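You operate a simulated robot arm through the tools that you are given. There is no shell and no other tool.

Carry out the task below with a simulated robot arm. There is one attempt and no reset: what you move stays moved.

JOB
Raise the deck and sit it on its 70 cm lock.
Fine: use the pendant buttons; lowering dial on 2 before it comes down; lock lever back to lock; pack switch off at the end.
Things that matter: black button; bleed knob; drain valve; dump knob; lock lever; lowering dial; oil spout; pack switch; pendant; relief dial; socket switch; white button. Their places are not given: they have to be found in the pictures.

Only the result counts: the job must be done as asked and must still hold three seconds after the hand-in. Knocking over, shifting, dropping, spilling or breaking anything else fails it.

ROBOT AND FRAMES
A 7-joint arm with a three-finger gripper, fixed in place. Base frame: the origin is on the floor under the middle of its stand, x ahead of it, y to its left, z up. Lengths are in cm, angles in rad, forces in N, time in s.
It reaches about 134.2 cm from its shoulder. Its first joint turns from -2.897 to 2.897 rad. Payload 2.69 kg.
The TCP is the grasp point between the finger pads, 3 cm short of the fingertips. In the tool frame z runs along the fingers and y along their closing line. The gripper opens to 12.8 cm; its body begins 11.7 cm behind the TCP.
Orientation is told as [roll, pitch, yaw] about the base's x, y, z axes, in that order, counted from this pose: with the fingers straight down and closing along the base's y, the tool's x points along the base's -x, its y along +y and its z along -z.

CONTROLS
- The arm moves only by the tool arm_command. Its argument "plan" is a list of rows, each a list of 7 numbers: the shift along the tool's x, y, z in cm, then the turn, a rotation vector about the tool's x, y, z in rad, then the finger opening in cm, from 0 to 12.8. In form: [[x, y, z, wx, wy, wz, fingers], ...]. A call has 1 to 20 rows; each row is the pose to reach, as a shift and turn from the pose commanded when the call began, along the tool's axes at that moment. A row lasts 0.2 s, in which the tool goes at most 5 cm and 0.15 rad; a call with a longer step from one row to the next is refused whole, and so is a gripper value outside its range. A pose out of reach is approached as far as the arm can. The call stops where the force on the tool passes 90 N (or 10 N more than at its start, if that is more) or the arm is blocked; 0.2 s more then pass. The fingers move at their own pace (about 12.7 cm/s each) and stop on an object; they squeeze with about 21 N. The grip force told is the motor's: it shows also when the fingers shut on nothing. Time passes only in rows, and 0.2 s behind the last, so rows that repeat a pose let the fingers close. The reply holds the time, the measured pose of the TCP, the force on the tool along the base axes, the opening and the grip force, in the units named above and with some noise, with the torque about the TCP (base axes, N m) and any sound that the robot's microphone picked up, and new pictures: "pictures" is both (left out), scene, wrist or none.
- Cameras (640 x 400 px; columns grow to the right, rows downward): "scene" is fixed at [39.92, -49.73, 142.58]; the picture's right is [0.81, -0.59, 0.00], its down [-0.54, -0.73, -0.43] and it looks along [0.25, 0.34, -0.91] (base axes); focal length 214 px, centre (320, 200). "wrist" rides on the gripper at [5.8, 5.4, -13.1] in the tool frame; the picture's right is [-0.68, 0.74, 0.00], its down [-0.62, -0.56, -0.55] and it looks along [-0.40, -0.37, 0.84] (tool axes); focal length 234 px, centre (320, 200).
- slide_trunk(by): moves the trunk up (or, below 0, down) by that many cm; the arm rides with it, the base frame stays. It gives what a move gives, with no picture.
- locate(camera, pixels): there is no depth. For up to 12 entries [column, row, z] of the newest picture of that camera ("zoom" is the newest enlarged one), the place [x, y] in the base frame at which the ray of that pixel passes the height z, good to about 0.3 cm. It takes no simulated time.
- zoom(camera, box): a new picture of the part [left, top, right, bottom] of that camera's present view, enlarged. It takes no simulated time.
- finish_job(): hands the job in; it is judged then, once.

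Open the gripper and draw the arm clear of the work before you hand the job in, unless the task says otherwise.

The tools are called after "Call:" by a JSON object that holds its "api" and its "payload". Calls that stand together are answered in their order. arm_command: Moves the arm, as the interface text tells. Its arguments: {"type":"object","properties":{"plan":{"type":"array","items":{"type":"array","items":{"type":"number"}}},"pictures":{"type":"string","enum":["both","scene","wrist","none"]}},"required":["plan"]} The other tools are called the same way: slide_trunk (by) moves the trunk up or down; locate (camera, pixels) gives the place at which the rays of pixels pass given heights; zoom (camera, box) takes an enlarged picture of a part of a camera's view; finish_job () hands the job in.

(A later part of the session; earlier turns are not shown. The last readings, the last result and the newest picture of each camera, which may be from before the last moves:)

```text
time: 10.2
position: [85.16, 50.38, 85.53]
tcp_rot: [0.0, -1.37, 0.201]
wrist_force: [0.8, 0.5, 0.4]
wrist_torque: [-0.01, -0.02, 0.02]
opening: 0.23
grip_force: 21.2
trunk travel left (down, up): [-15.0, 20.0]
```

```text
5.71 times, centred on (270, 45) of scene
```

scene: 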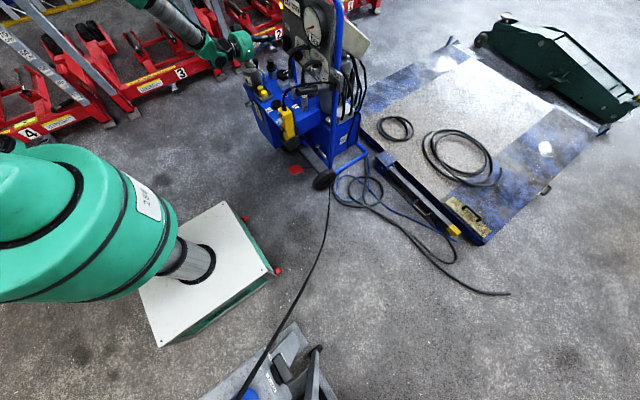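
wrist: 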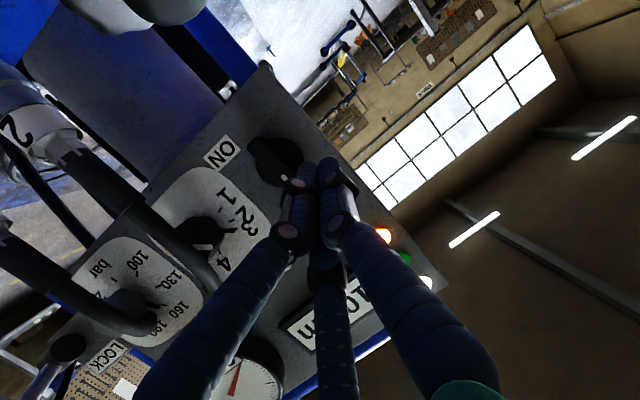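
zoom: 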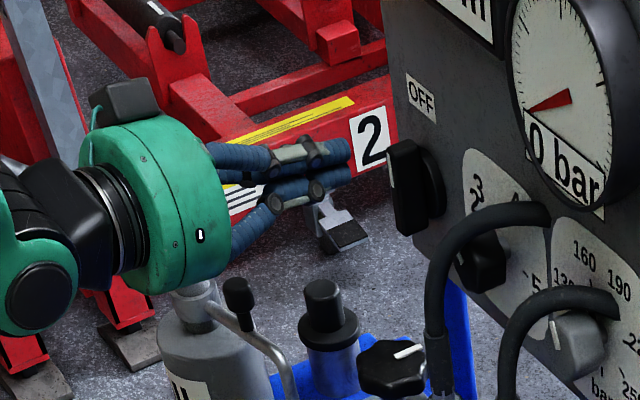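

No contact and the fist sits left-above the switch bar. I advance 3.2 cm and start pushing the bar's top to the right.

Call:
{"api": "arm_command", "payload": {"plan": [[-0.31, -0.32, 1.54, 0, 0, 0, 0], [-0.63, -0.64, 3.07, 0, 0, 0, 0], [-0.5, -1.1, 3.0, 0, 0, 0, 0], [-0.365, -1.54, 2.94, 0, 0, 0, 0], [-0.6, -1.95, 2.8, 0, 0, 0, 0], [-0.87, -2.39, 2.66, 0, 0, 0, 0]]}}

Call:
{"api": "zoom", "payload": {"camera": "wrist", "box": [200, 60, 420, 220]}}

Call:
{"api": "zoom", "payload": {"camera": "scene", "box": [220, 10, 320, 80]}}

```text
time: 11.6
position: [88.27, 48.62, 85.87]
tcp_rot: [-0.004, -1.371, 0.206]
wrist_force: [-0.6, 0.4, -0.7]
wrist_torque: [-0.02, 0.0, -0.03]
opening: 0.24
grip_force: 21.6
trunk travel left (down, up): [-15.0, 20.0]
```

scene: 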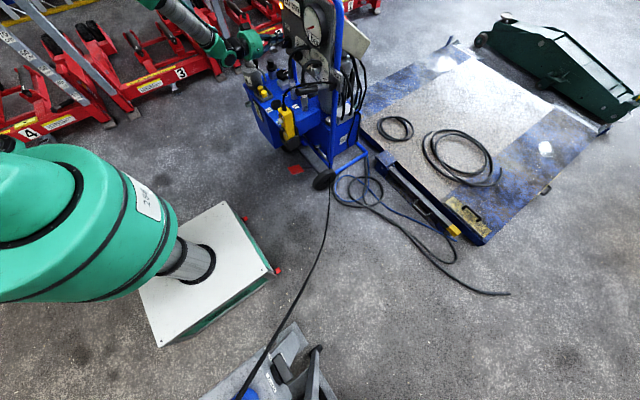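
wrist: 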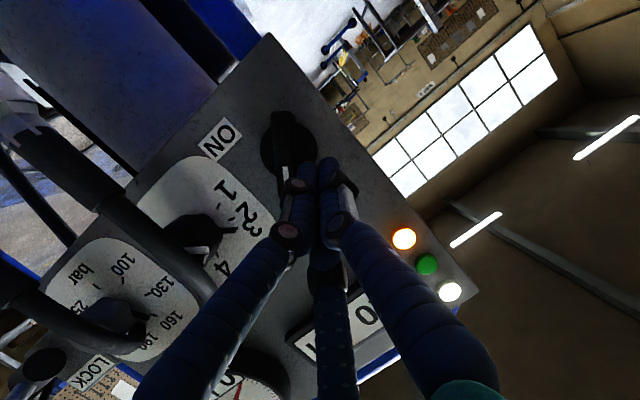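

```text
2.50 times, centred on (310, 140) of wrist
```

zoom: 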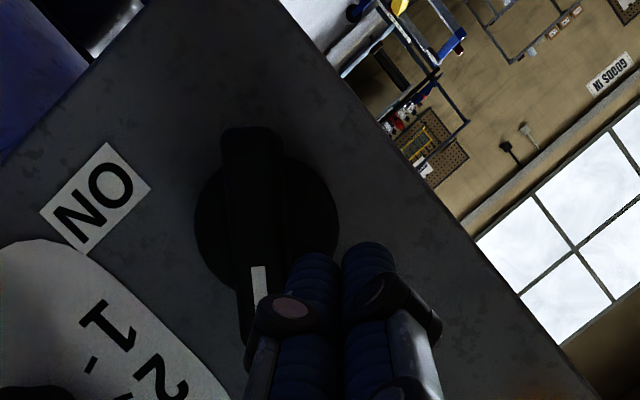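

```text
5.71 times, centred on (270, 45) of scene
```

zoom: 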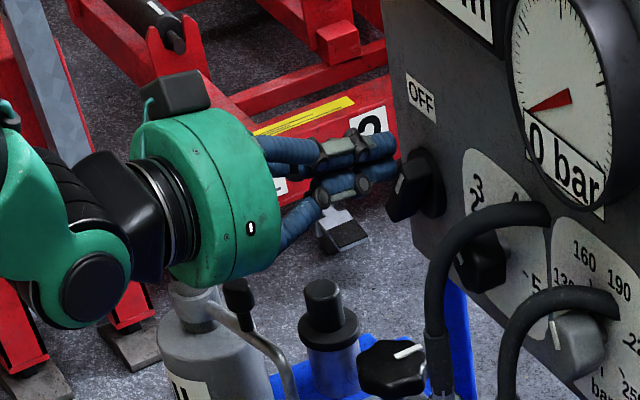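

The bar turned freely about 25° clockwise with no force. I continue the arc pushing it on to about 100°.

Call:
{"api": "arm_command", "payload": {"plan": [[-0.175, -0.99, -0.24, 0, 0, 0, 0], [0.0, -1.99, -0.41, 0, 0, 0, 0], [0.25, -2.45, -0.45, 0, 0, 0, 0], [0.51, -2.89, -0.495, 0, 0, 0, 0], [0.9, -3.25, -0.49, 0, 0, 0, 0], [1.28, -3.58, -0.48, 0, 0, 0, 0]]}}

Call:
{"api": "zoom", "payload": {"camera": "wrist", "box": [200, 60, 420, 220]}}

Call:
{"api": "zoom", "payload": {"camera": "scene", "box": [220, 10, 320, 80]}}

```text
time: 13.0
position: [88.5, 45.05, 85.35]
tcp_rot: [0.011, -1.379, 0.191]
wrist_force: [-0.7, 8.9, 23.4]
wrist_torque: [0.19, -0.53, 0.2]
opening: 0.23
grip_force: 20.7
trunk travel left (down, up): [-15.0, 20.0]
```

scene: 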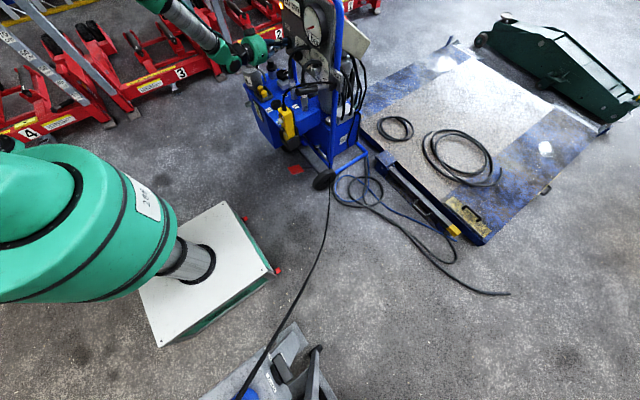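
wrist: 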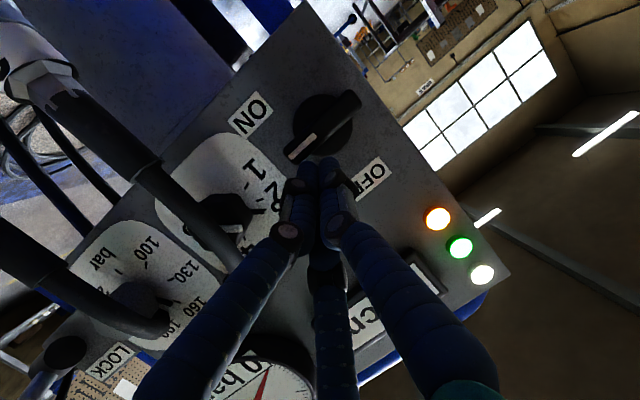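

```text
2.50 times, centred on (310, 140) of wrist
```

zoom: 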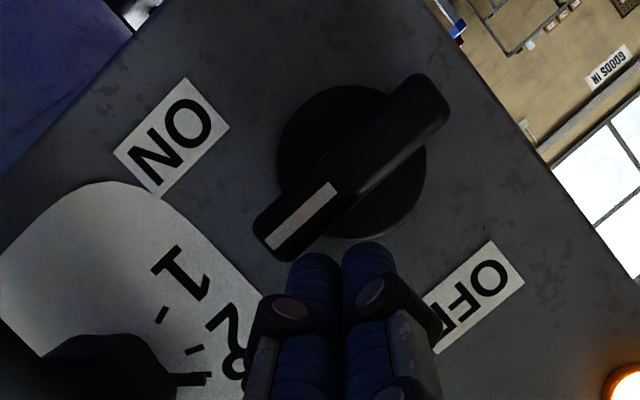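

```text
5.71 times, centred on (270, 45) of scene
```

zoom: 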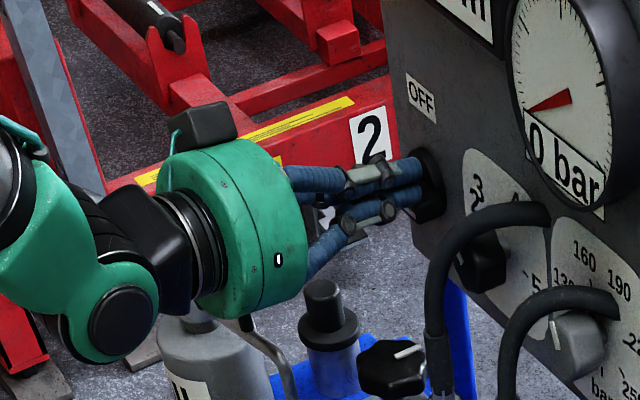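

The green lamp is now lit and the bar is horizontal at its stop (23 N reaction): pack switch is ON. I back the fist away and look closely at the dial pointer.

Call:
{"api": "arm_command", "payload": {"plan": [[-1.0, 0, -1.0, 0, 0, 0, 0], [-1.5, 0.3, -3.5, 0, 0, 0, 0], [-1.5, 0.3, -6.5, 0, 0, 0, 0], [-1.5, 0.3, -6.5, 0, 0, 0, 0]]}}

Call:
{"api": "zoom", "payload": {"camera": "wrist", "box": [160, 120, 300, 260]}}

Call:
{"api": "zoom", "payload": {"camera": "scene", "box": [270, 25, 320, 65]}}

```text
time: 14.0
position: [82.16, 43.94, 87.44]
tcp_rot: [-0.004, -1.37, 0.203]
wrist_force: [0.5, -0.2, 0.0]
wrist_torque: [0.03, 0.0, 0.01]
opening: 0.23
grip_force: 20.9
trunk travel left (down, up): [-15.0, 20.0]
```

scene: 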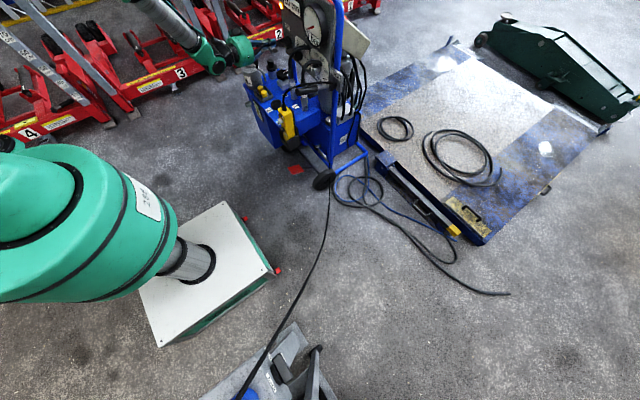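
wrist: 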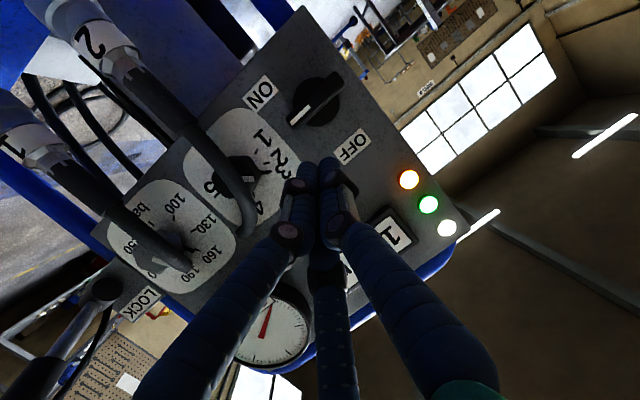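

```text
2.86 times, centred on (230, 190) of wrist
```

zoom: 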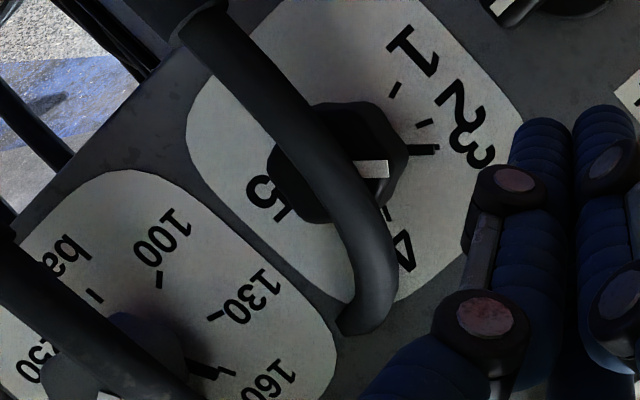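

```text
10.00 times, centred on (295, 45) of scene
```

zoom: 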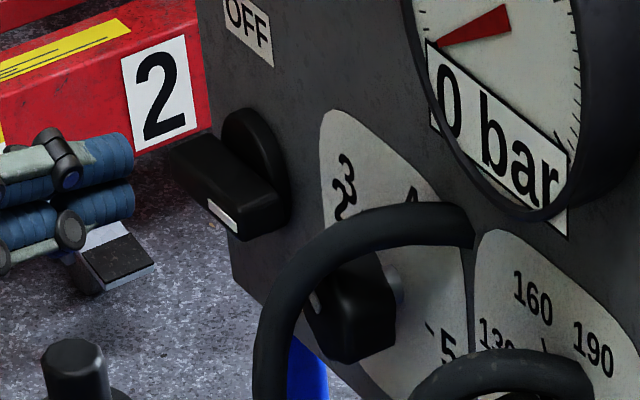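

Pointer is at 3 and must move about 22° counter-clockwise to 2. I yaw the hand to −0.35 so the fist approaches the knob from its free left side, away from the hose.

Call:
{"api": "arm_command", "payload": {"plan": [[0, 0, 0, 0.135, 0, 0.028, 0], [0, 0, 0, 0.271, 0, 0.055, 0], [0, 0, 0, 0.406, 0, 0.083, 0], [0, 0, 0, 0.542, 0, 0.111, 0], [0, 0, 0, 0.542, 0, 0.111, 0]]}}

```text
time: 15.2
position: [82.4, 43.93, 87.35]
tcp_rot: [0.001, -1.37, -0.355]
wrist_force: [-0.1, -0.3, -0.2]
wrist_torque: [-0.04, -0.01, 0.02]
opening: 0.21
grip_force: 20.6
trunk travel left (down, up): [-15.0, 20.0]
```

scene: 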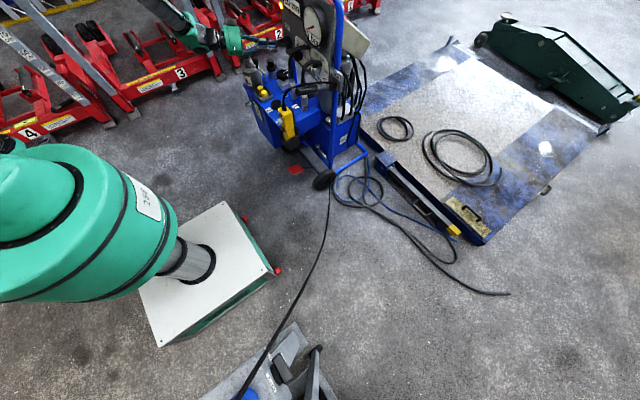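
wrist: 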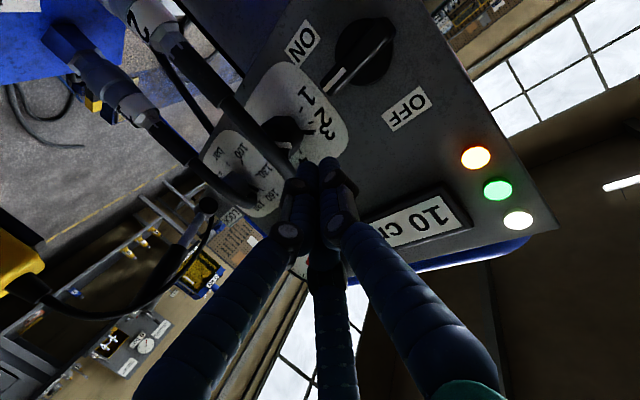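

Clear so far. I lower and advance so the fist tip is about 1.5 cm left of the knob, without touching it yet.

Call:
{"api": "arm_command", "payload": {"plan": [[1.3, 0.47, 2.05, 0, 0, 0, 0], [2.585, 0.94, 4.09, 0, 0, 0, 0], [2.4, 1.16, 5.95, 0, 0, 0, 0], [2.23, 1.38, 7.82, 0, 0, 0, 0], [2.23, 1.38, 7.82, 0, 0, 0, 0]]}}

Call:
{"api": "zoom", "payload": {"camera": "wrist", "box": [180, 60, 400, 220]}}

Call:
{"api": "zoom", "payload": {"camera": "scene", "box": [270, 25, 320, 65]}}

```text
time: 16.4
position: [89.47, 42.83, 83.63]
tcp_rot: [0.001, -1.37, -0.353]
wrist_force: [0.6, -0.3, 0.8]
wrist_torque: [0.03, 0.02, -0.02]
opening: 0.21
grip_force: 20.8
trunk travel left (down, up): [-15.0, 20.0]
```

scene: 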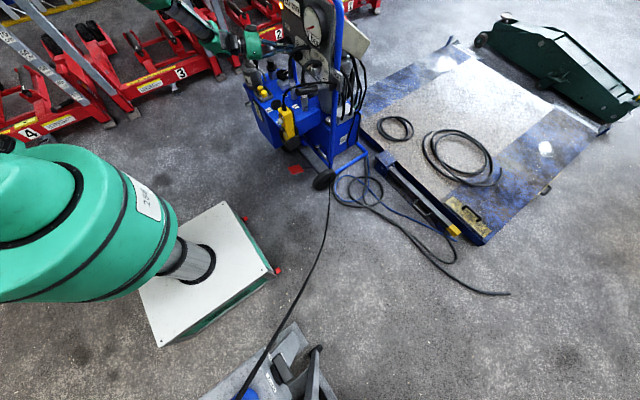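
wrist: 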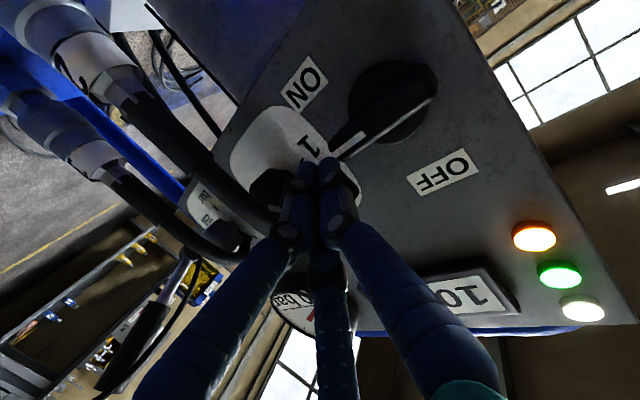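

```text
2.50 times, centred on (290, 140) of wrist
```

zoom: 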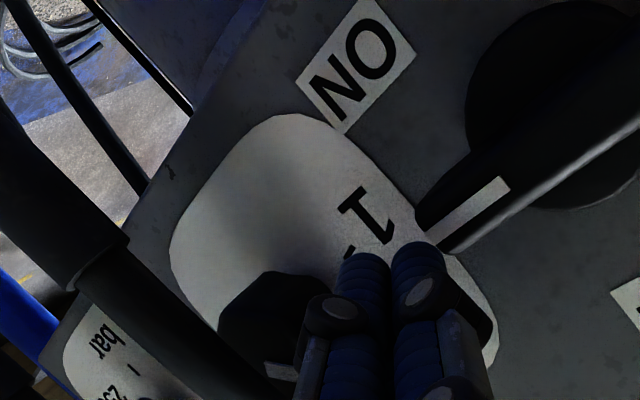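

```text
10.00 times, centred on (295, 45) of scene
```

zoom: 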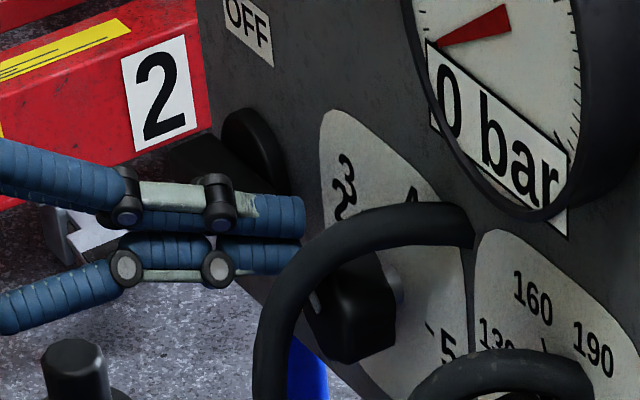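

The fist tip is beside the knob (tip ≈ (92.2, 41.8, 83.0)). I ease it in −y until light contact and read the force.

Call:
{"api": "arm_command", "payload": {"plan": [[-0.05, -0.66, 0.24, 0, 0, 0, 0], [-0.097, -1.313, 0.477, 0, 0, 0, 0], [-0.11, -1.5, 0.545, 0, 0, 0, 0], [-0.11, -1.5, 0.545, 0, 0, 0, 0]]}}

Call:
{"api": "zoom", "payload": {"camera": "wrist", "box": [180, 60, 400, 220]}}

Call:
{"api": "zoom", "payload": {"camera": "scene", "box": [270, 25, 320, 65]}}

```text
time: 17.4
position: [89.5, 41.29, 83.67]
tcp_rot: [0.001, -1.37, -0.353]
wrist_force: [1.4, -0.2, 0.1]
wrist_torque: [0.0, -0.01, 0.01]
opening: 0.25
grip_force: 20.6
trunk travel left (down, up): [-15.0, 20.0]
```

scene: 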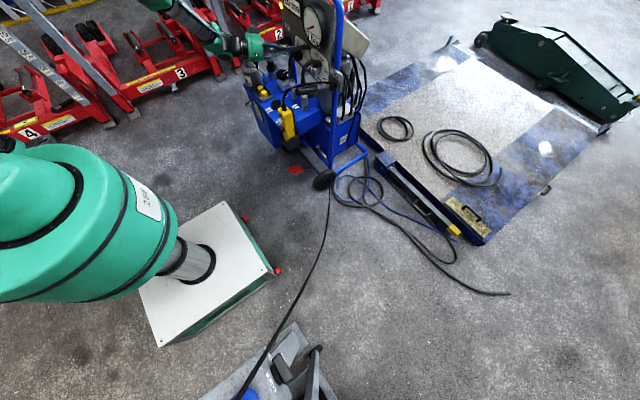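
wrist: 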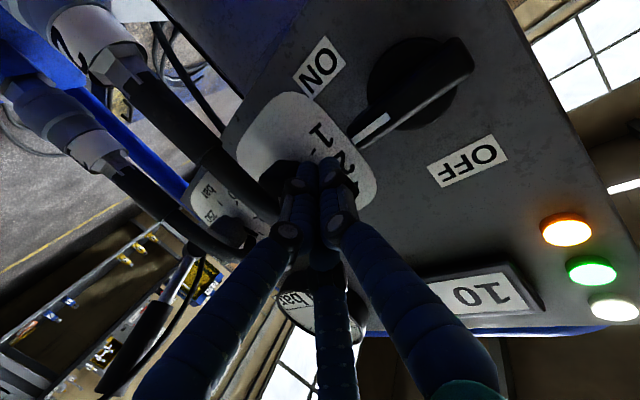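

```text
2.50 times, centred on (290, 140) of wrist
```

zoom: 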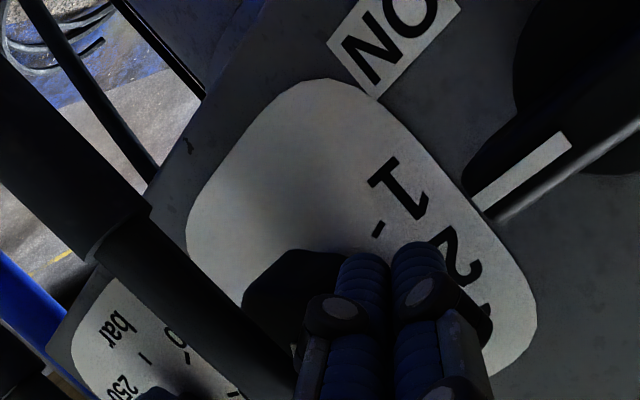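

```text
10.00 times, centred on (295, 45) of scene
```

zoom: 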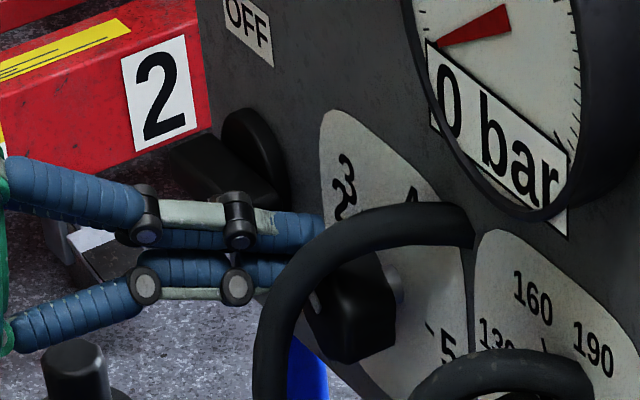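

Still no contact force at tip y≈40.3. I continue in small −y steps.

Call:
{"api": "arm_command", "payload": {"plan": [[-0.02, -0.28, 0.1, 0, 0, 0, 0], [-0.02, -0.28, 0.1, 0, 0, 0, 0]], "pictures": "none"}}

```text
time: 18.0
position: [89.54, 41.05, 83.63]
tcp_rot: [0.003, -1.37, -0.353]
wrist_force: [-4.0, 20.5, -1.0]
wrist_torque: [0.31, 0.17, 0.35]
opening: 0.22
grip_force: 21.3
trunk travel left (down, up): [-15.0, 20.0]
```

Contact force is 20 N at about (91.2, 39.6, 82.1), i.e. on the knob's left side. I drag downward 0.7 cm to roll it counter-clockwise.

Call:
{"api": "arm_command", "payload": {"plan": [[0.2, 0, 0.04, 0, 0, 0, 0], [0.4, 0, 0.08, 0, 0, 0, 0], [0.69, 0, 0.14, 0, 0, 0, 0], [0.69, 0, 0.14, 0, 0, 0, 0]]}}

Call:
{"api": "zoom", "payload": {"camera": "wrist", "box": [180, 60, 400, 220]}}

Call:
{"api": "zoom", "payload": {"camera": "scene", "box": [270, 25, 320, 65]}}

```text
time: 19.0
position: [89.67, 41.11, 83.4]
tcp_rot: [0.031, -1.375, -0.382]
wrist_force: [-4.6, 25.6, 31.1]
wrist_torque: [4.26, 4.17, -0.04]
opening: 0.21
grip_force: 21.1
trunk travel left (down, up): [-15.0, 20.0]
```

scene: 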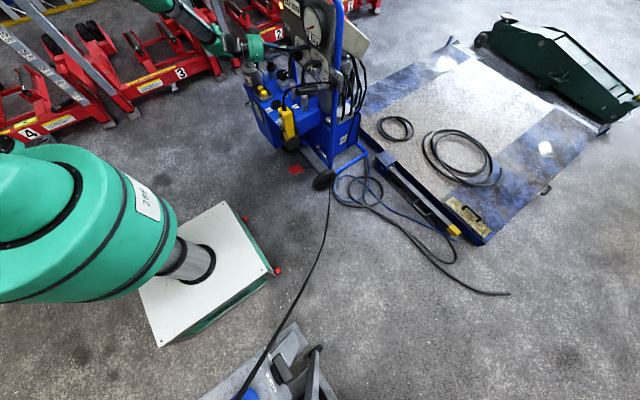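
wrist: 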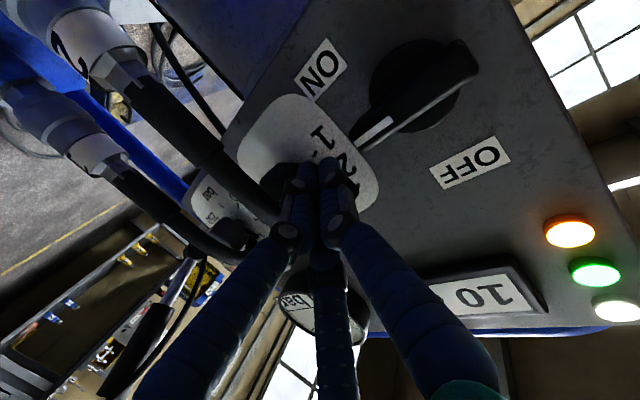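

```text
2.50 times, centred on (290, 140) of wrist
```

zoom: 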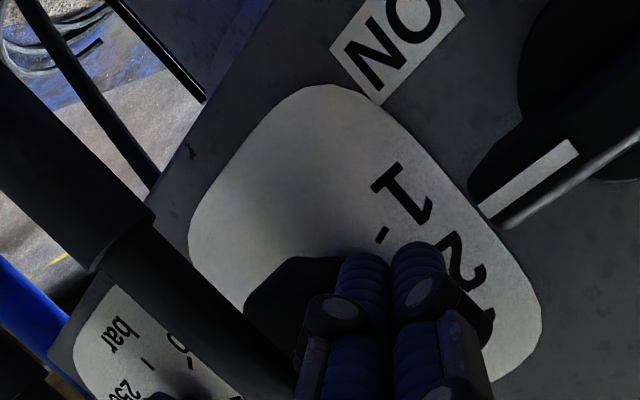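

```text
10.00 times, centred on (295, 45) of scene
```

zoom: 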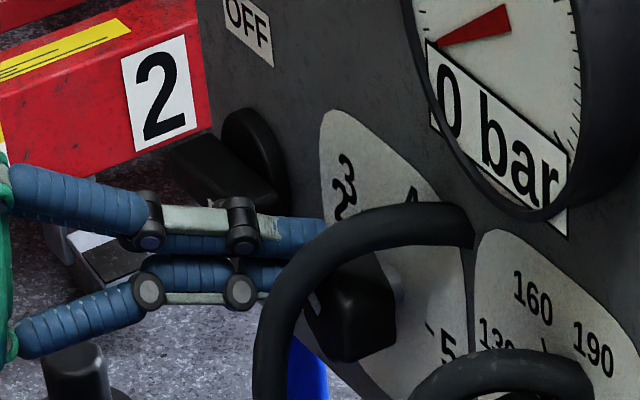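

The torque shows a second contact about 13 cm behind the TCP: the wrist camera body is resting on the spout knob. I lift straight up at once and check the oil can.

Call:
{"api": "arm_command", "payload": {"plan": [[-0.7, 0, -0.14, 0, 0, 0, 0], [-1.5, 0.3, -0.4, 0, 0, 0, 0], [-2.5, 0.8, -1.0, 0, 0, 0, 0], [-3.5, 0.8, -3.0, 0, 0, 0, 0]]}}

Call:
{"api": "zoom", "payload": {"camera": "scene", "box": [220, 10, 320, 100]}}

Call:
{"api": "zoom", "payload": {"camera": "wrist", "box": [180, 80, 400, 240]}}

```text
time: 20.0
position: [87.59, 42.31, 86.74]
tcp_rot: [-0.009, -1.369, -0.345]
wrist_force: [-0.5, 0.0, -0.9]
wrist_torque: [-0.04, -0.01, -0.02]
opening: 0.23
grip_force: 21.2
trunk travel left (down, up): [-15.0, 20.0]
```

scene: 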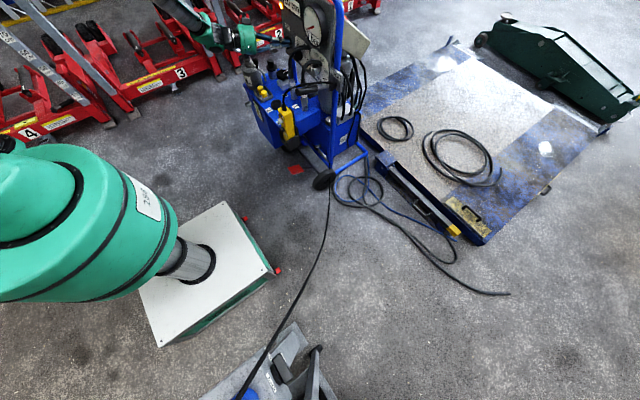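
wrist: 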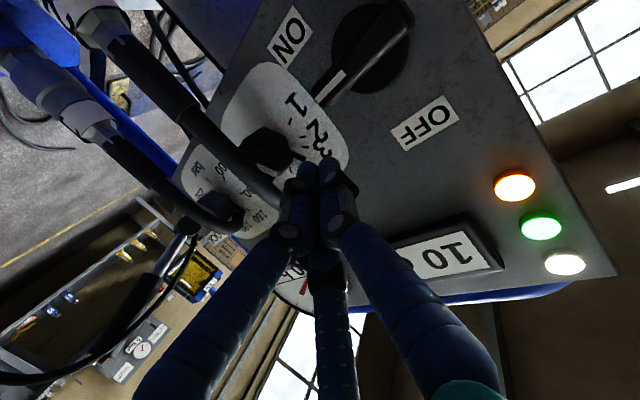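

```text
4.44 times, centred on (270, 55) of scene
```

zoom: 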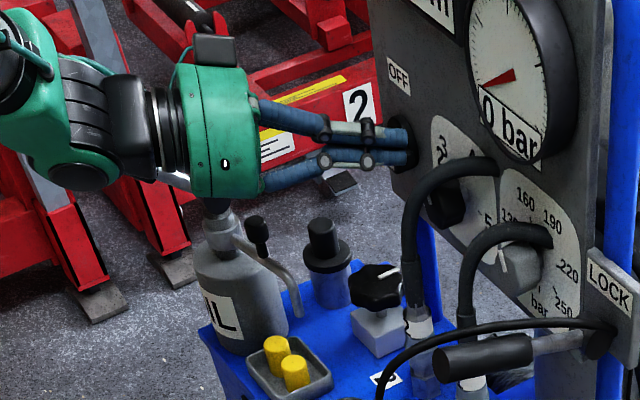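

```text
2.50 times, centred on (290, 160) of wrist
```

zoom: 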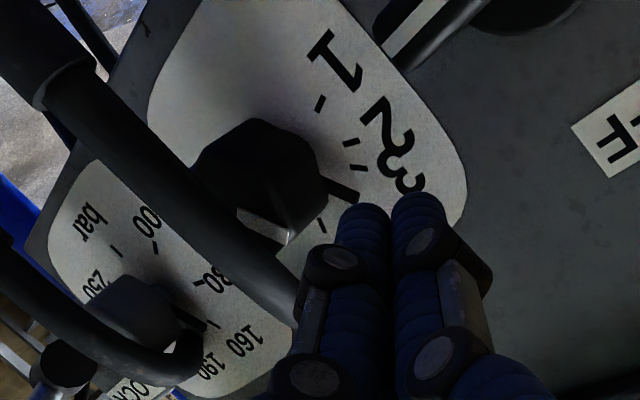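

The oil can has not moved (spout tip still at (265,80)). The dial slipped slightly past 3 instead, so I back away and roll the hand +90° about its axis to carry the camera on the upper left, away from the spout.

Call:
{"api": "arm_command", "payload": {"plan": [[0, 0, -2.5, 0, 0, 0, 0], [0, 0, -5, 0, 0, 0, 0], [0, 0, -6, 0, 0, 0.14, 0], [0, 0, -6, 0, 0, 0.28, 0], [0, 0, -6, 0, 0, 0.42, 0], [0, 0, -6, 0, 0, 0.56, 0], [0, 0, -6, 0, 0, 0.7, 0], [0, 0, -6, 0, 0, 0.84, 0], [0, 0, -6, 0, 0, 0.98, 0], [0, 0, -6, 0, 0, 1.12, 0], [0, 0, -6, 0, 0, 1.26, 0], [0, 0, -6, 0, 0, 1.4, 0], [0, 0, -6, 0, 0, 1.5, 0], [0, 0, -6, 0, 0, 1.571, 0], [0, 0, -6, 0, 0, 1.571, 0]]}}

Call:
{"api": "zoom", "payload": {"camera": "scene", "box": [200, 10, 320, 100]}}

```text
time: 23.2
position: [85.34, 44.92, 99.86]
tcp_rot: [1.171, -0.476, -1.763]
wrist_force: [0.1, -0.3, -0.3]
wrist_torque: [-0.04, -0.01, -0.03]
opening: 0.24
grip_force: 21.3
out of reach, approached as far as the arm can: row 8, 9, 10, 11, 12, 13, 14, 15
trunk travel left (down, up): [-15.0, 20.0]
```

scene: 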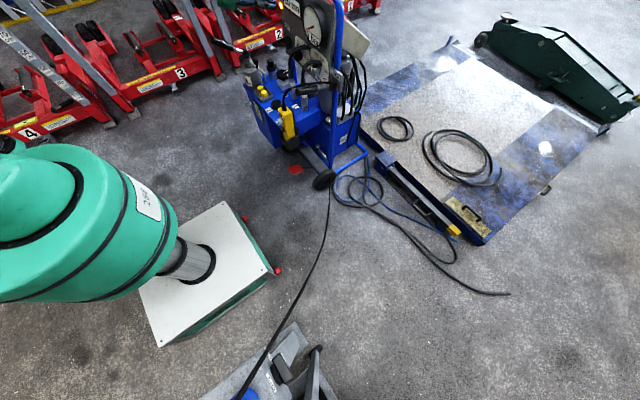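
wrist: 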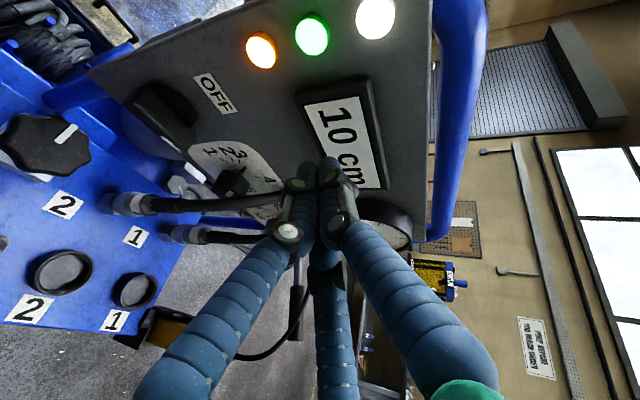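

```text
4.44 times, centred on (260, 55) of scene
```

zoom: 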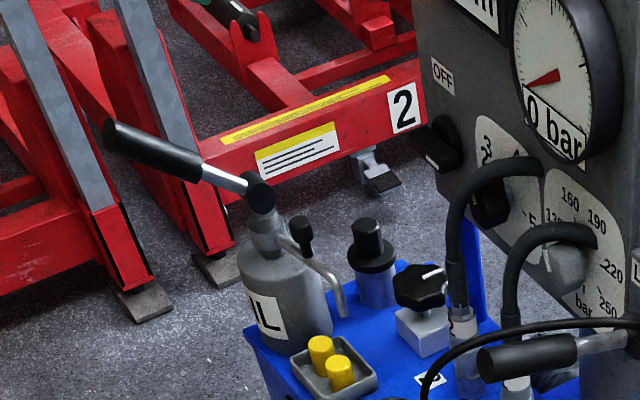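

The wrist joint limit is near +0.75 rad of roll, so the arm veered upward. I unroll back to about +0.6 rad while staying high and back from the panel.

Call:
{"api": "arm_command", "payload": {"plan": [[0, 2, -2, 0, 0, -0.14, 0], [0, 4, -4, 0, 0, -0.28, 0], [0, 5, -5, 0, 0, -0.42, 0], [0, 5, -5, 0, 0, -0.56, 0], [0, 5, -5, 0, 0, -0.7, 0], [0, 5, -5, 0, 0, -0.84, 0], [0, 5, -5, 0, 0, -0.97, 0], [0, 5, -5, 0, 0, -0.97, 0]]}}

Call:
{"api": "zoom", "payload": {"camera": "wrist", "box": [80, 60, 400, 260]}}

```text
time: 25.0
position: [83.21, 48.46, 105.71]
tcp_rot: [0.235, -1.207, -0.635]
wrist_force: [0.2, 0.1, 0.0]
wrist_torque: [-0.03, 0.0, 0.02]
opening: 0.23
grip_force: 21.4
trunk travel left (down, up): [-15.0, 20.0]
```

scene: 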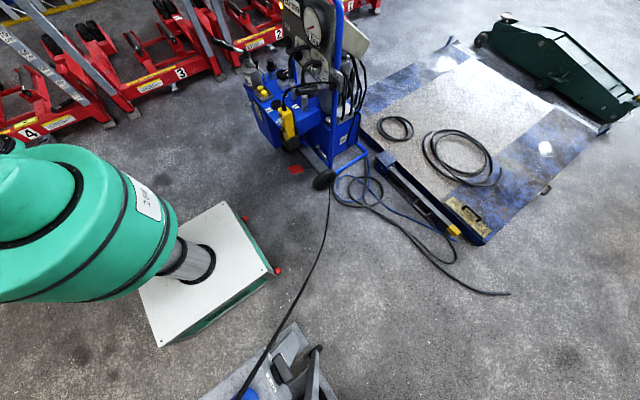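
wrist: 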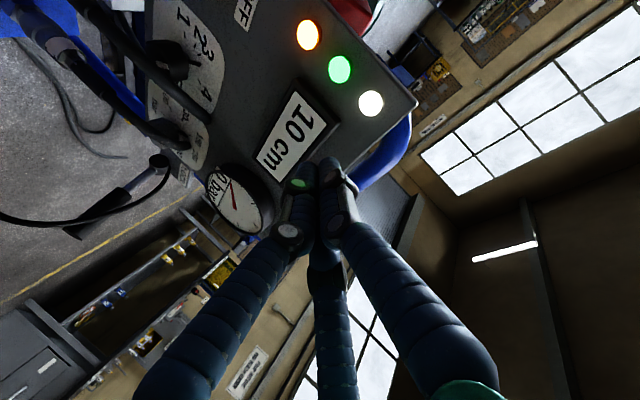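

```text
2.00 times, centred on (240, 160) of wrist
```

zoom: 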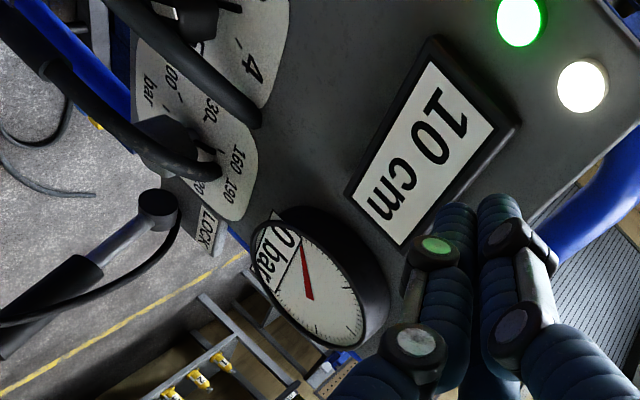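

The commanded pose was reset where the arm ended; it is free at (83, 48, 106). I bring it down in front of the panel with a +0.5 rad roll, which keeps the camera to the left and high.

Call:
{"api": "arm_command", "payload": {"plan": [[2.5, -1.3, 0.9, 0, 0, 0.1, 0], [5.0, -2.6, 1.8, 0, 0, 0.2, 0], [7.4, -3.95, 2.7, 0, 0, 0.3, 0], [9.9, -5.3, 3.7, 0, 0, 0.4, 0], [12.38, -6.58, 4.58, 0, 0, 0.5, 0], [12.38, -6.58, 4.58, 0, 0, 0.5, 0]]}}

Call:
{"api": "zoom", "payload": {"camera": "wrist", "box": [80, 60, 400, 260]}}

```text
time: 26.4
position: [80.86, 43.43, 92.12]
tcp_rot: [0.986, -0.893, -1.479]
wrist_force: [0.3, 0.2, 0.5]
wrist_torque: [-0.02, -0.01, -0.01]
opening: 0.23
grip_force: 20.5
trunk travel left (down, up): [-15.0, 20.0]
```

scene: 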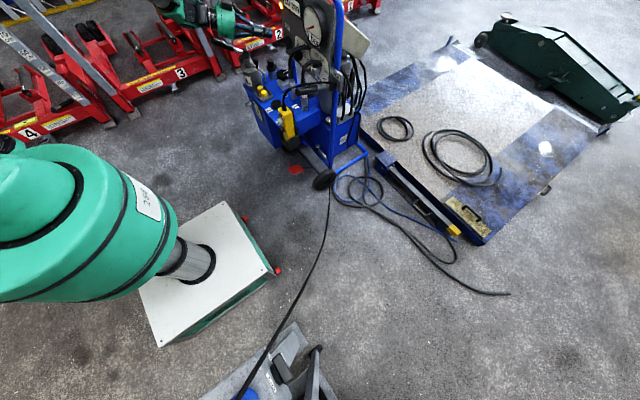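
wrist: 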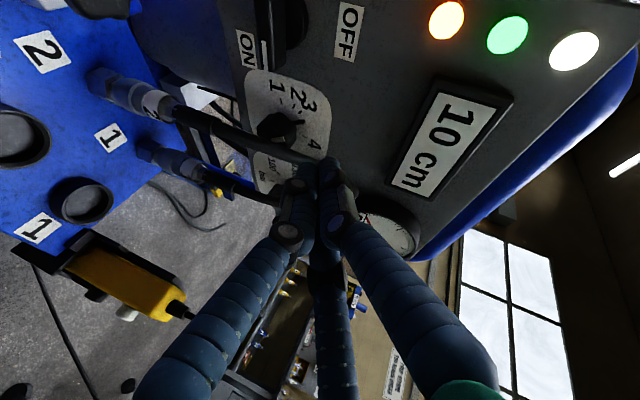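

```text
2.00 times, centred on (240, 160) of wrist
```

zoom: 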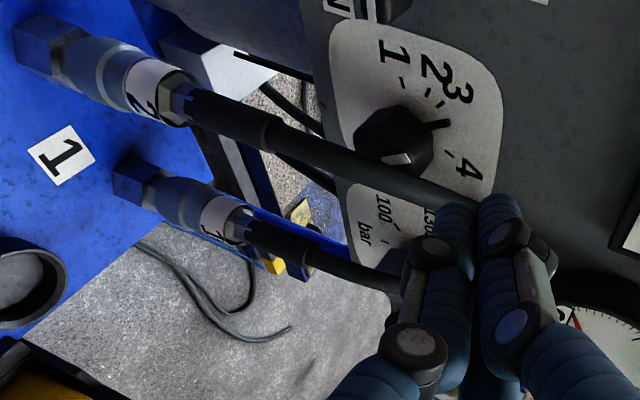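

Now the view from the left shows the knob at zoom (393,145), pointer between 3 and 4 near 3, and its left side free. I advance the fist to just left of and slightly above the knob.

Call:
{"api": "arm_command", "payload": {"plan": [[2.3, -0.8, 2.4, 0, 0, 0, 0], [4.62, -1.62, 4.78, 0, 0, 0, 0], [5.0, -0.85, 7.6, 0, 0, 0, 0], [5.4, -0.1, 10.46, 0, 0, 0, 0], [5.4, -0.1, 10.46, 0, 0, 0, 0]]}}

Call:
{"api": "zoom", "payload": {"camera": "wrist", "box": [220, 60, 420, 220]}}

Call:
{"api": "zoom", "payload": {"camera": "scene", "box": [240, 15, 320, 75]}}

```text
time: 27.6
position: [89.78, 43.09, 84.27]
tcp_rot: [0.986, -0.893, -1.476]
wrist_force: [-0.6, -0.4, -0.4]
wrist_torque: [0.0, -0.03, -0.01]
opening: 0.23
grip_force: 21.0
trunk travel left (down, up): [-15.0, 20.0]
```

scene: 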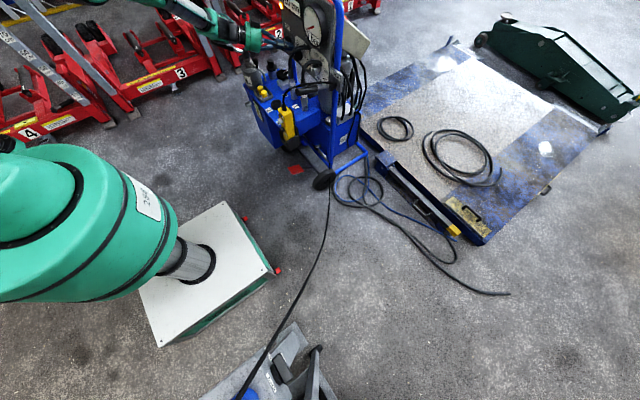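
wrist: 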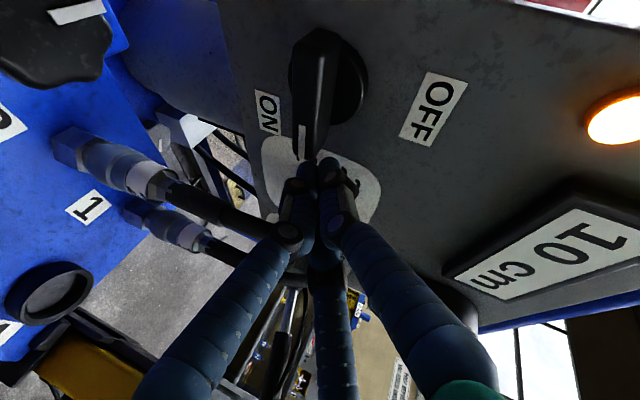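

```text
2.50 times, centred on (320, 140) of wrist
```

zoom: 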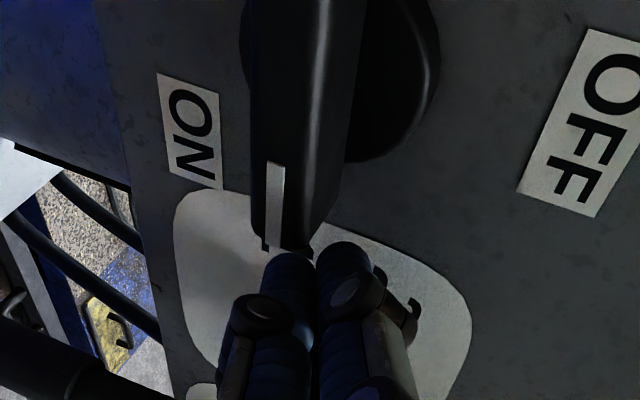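

```text
6.67 times, centred on (280, 45) of scene
```

zoom: 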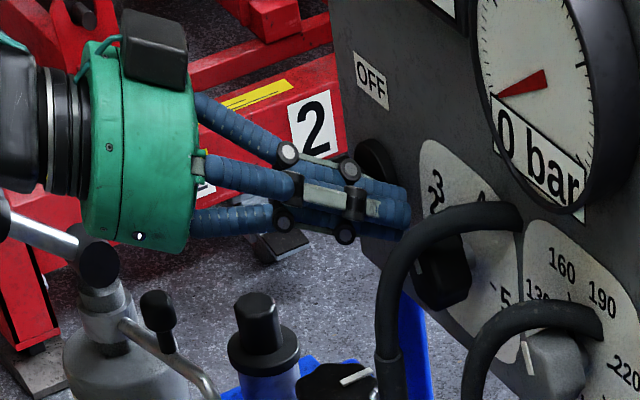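

No contact yet; the knob is hidden behind the fist in the wrist view. I move −y about 1.2 cm and read the force.

Call:
{"api": "arm_command", "payload": {"plan": [[-0.37, -0.42, 0.21, 0, 0, 0, 0], [-0.65, -0.73, 0.37, 0, 0, 0, 0], [-0.75, -0.84, 0.42, 0, 0, 0, 0], [-0.75, -0.84, 0.42, 0, 0, 0, 0]], "pictures": "none"}}

```text
time: 28.6
position: [89.71, 41.93, 84.28]
tcp_rot: [0.986, -0.894, -1.477]
wrist_force: [-0.2, 1.1, 1.5]
wrist_torque: [-0.04, -0.02, 0.0]
opening: 0.21
grip_force: 21.2
trunk travel left (down, up): [-15.0, 20.0]
```

No force yet at tip y≈40.9. I go another 0.3–0.6 cm.

Call:
{"api": "arm_command", "payload": {"plan": [[-0.187, -0.209, 0.106, 0, 0, 0, 0], [-0.28, -0.31, 0.16, 0, 0, 0, 0], [-0.28, -0.31, 0.16, 0, 0, 0, 0]], "pictures": "none"}}

```text
time: 29.4
position: [89.67, 41.48, 84.22]
tcp_rot: [0.987, -0.892, -1.476]
wrist_force: [-0.1, 0.6, -1.1]
wrist_torque: [0.02, 0.01, 0.0]
opening: 0.22
grip_force: 21.5
trunk travel left (down, up): [-15.0, 20.0]
```

Still free at tip y≈40.4. I take another small step toward the knob.

Call:
{"api": "arm_command", "payload": {"plan": [[-0.187, -0.209, 0.106, 0, 0, 0, 0], [-0.25, -0.28, 0.14, 0, 0, 0, 0], [-0.25, -0.28, 0.14, 0, 0, 0, 0]]}}

Call:
{"api": "zoom", "payload": {"camera": "scene", "box": [270, 25, 320, 65]}}

Call:
{"api": "zoom", "payload": {"camera": "wrist", "box": [220, 100, 420, 260]}}

```text
time: 30.2
position: [89.69, 41.15, 84.55]
tcp_rot: [0.991, -0.894, -1.477]
wrist_force: [-3.0, 14.0, 7.8]
wrist_torque: [-0.08, 0.01, 0.21]
opening: 0.23
grip_force: 21.2
trunk travel left (down, up): [-15.0, 20.0]
```

scene: 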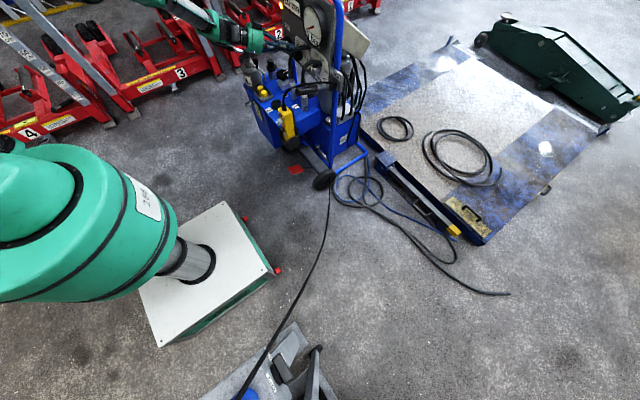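
wrist: 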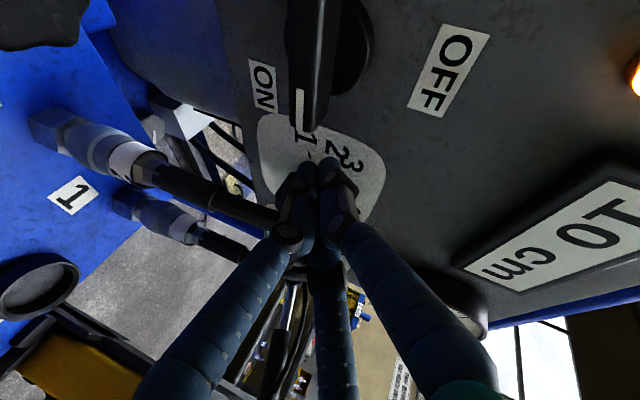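

```text
10.00 times, centred on (295, 45) of scene
```

zoom: 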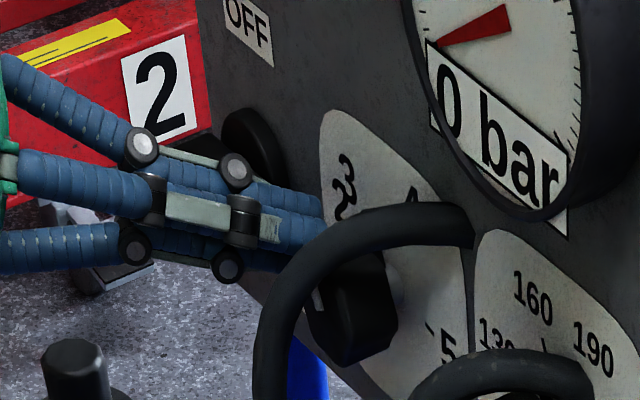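

```text
2.50 times, centred on (320, 180) of wrist
```

zoom: 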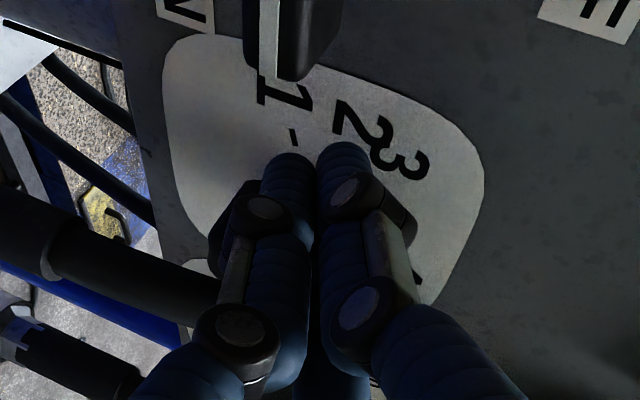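

Contact (14 N in y, 8 N in z) is at the knob's 10 o'clock. I drag it downward ~0.9 cm, then leave straight to +y so the knob is not rolled back.

Call:
{"api": "arm_command", "payload": {"plan": [[0.19, -0.1, 0.07, 0, 0, 0, 0], [0.38, -0.2, 0.14, 0, 0, 0, 0], [0.57, -0.3, 0.21, 0, 0, 0, 0], [0.763, -0.4, 0.276, 0, 0, 0, 0], [0.763, -0.4, 0.276, 0, 0, 0, 0]], "pictures": "none"}}

```text
time: 31.4
position: [89.64, 41.56, 83.52]
tcp_rot: [0.99, -0.893, -1.476]
wrist_force: [-0.2, 44.8, 10.8]
wrist_torque: [-0.05, -0.14, 0.82]
opening: 0.21
grip_force: 20.6
trunk travel left (down, up): [-15.0, 20.0]
```

The knob contact carries 45 N now and the tool moved down 1 cm. I pull away to +y and back, then look at the pointer.

Call:
{"api": "arm_command", "payload": {"plan": [[0.47, 0.52, -0.26, 0, 0, 0, 0], [0.94, 1.05, -0.53, 0, 0, 0, 0], [0.94, 1.05, -3.5, 0, 0, 0, 0], [0.94, 1.05, -7, 0, 0, 0, 0]]}}

Call:
{"api": "zoom", "payload": {"camera": "wrist", "box": [200, 80, 400, 220]}}

```text
time: 32.4
position: [83.9, 44.8, 85.58]
tcp_rot: [0.982, -0.894, -1.477]
wrist_force: [-0.1, 0.3, -0.4]
wrist_torque: [0.02, -0.04, -0.02]
opening: 0.23
grip_force: 21.3
trunk travel left (down, up): [-15.0, 20.0]
```

scene: 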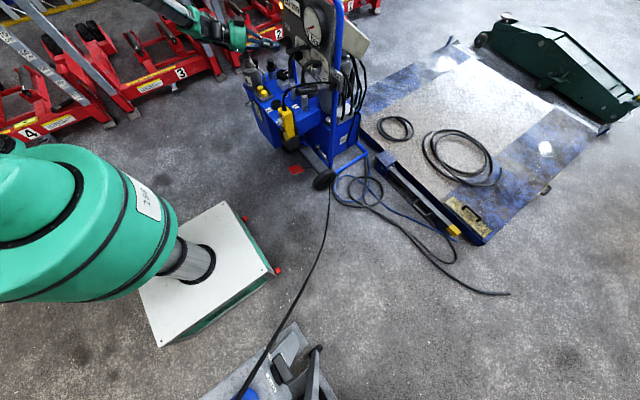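
wrist: 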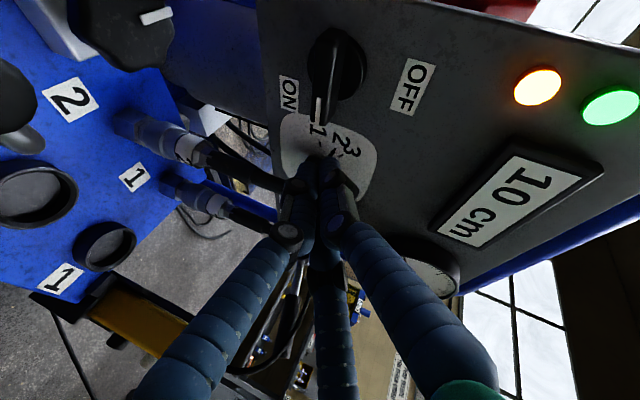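

```text
2.86 times, centred on (300, 150) of wrist
```

zoom: 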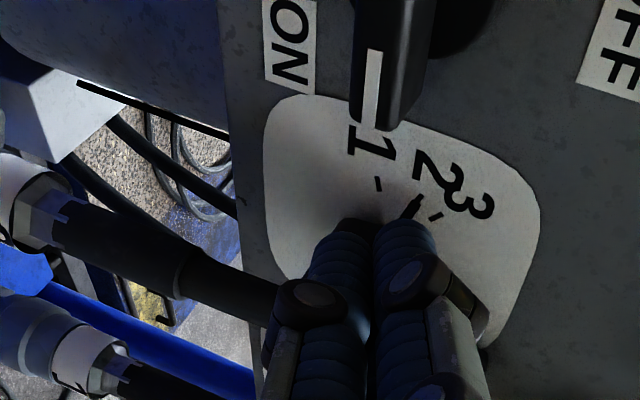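

The pointer now seems to be near 2. I lift the hand to clear the view of the dial.

Call:
{"api": "arm_command", "payload": {"plan": [[-2.3, 1.57, -1.0, 0, 0, 0, 0], [-4.6, 3.1, -2.1, 0, 0, 0, 0], [-5.5, 3.7, -4, 0, 0, 0, 0]]}}

Call:
{"api": "zoom", "payload": {"camera": "wrist", "box": [180, 60, 330, 180]}}

```text
time: 33.2
position: [82.71, 45.39, 93.23]
tcp_rot: [0.986, -0.894, -1.479]
wrist_force: [-0.3, 1.4, -0.1]
wrist_torque: [0.0, 0.01, -0.02]
opening: 0.22
grip_force: 21.3
trunk travel left (down, up): [-15.0, 20.0]
```

scene: 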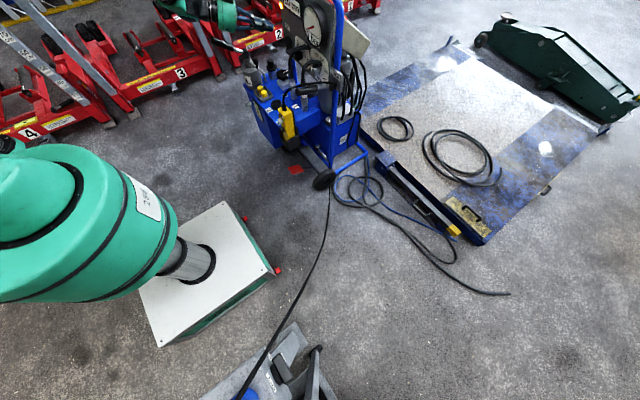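
wrist: 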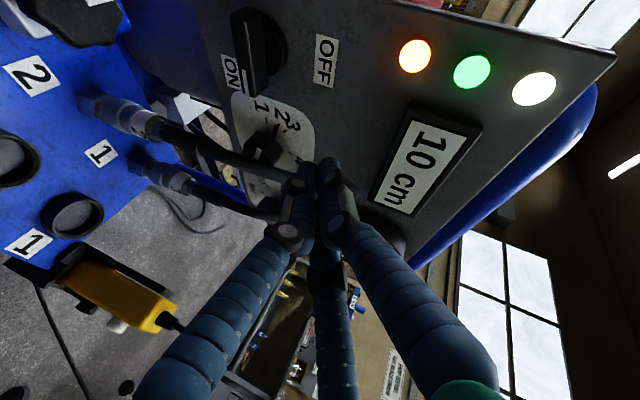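

```text
3.33 times, centred on (255, 120) of wrist
```

zoom: 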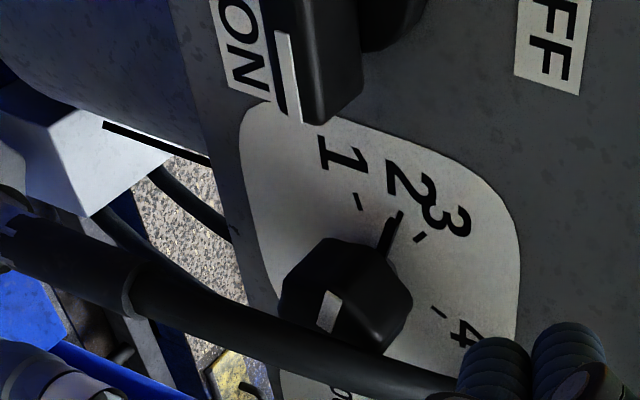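

The pointer lies over the tick of 2 (zoom (398,215)); I enlarge to confirm alignment.

Call:
{"api": "zoom", "payload": {"camera": "wrist", "box": [250, 110, 300, 150]}}

```text
10.00 times, centred on (275, 130) of wrist
```

zoom: 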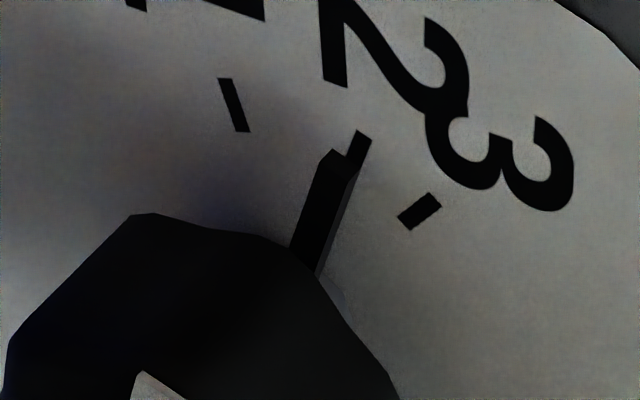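

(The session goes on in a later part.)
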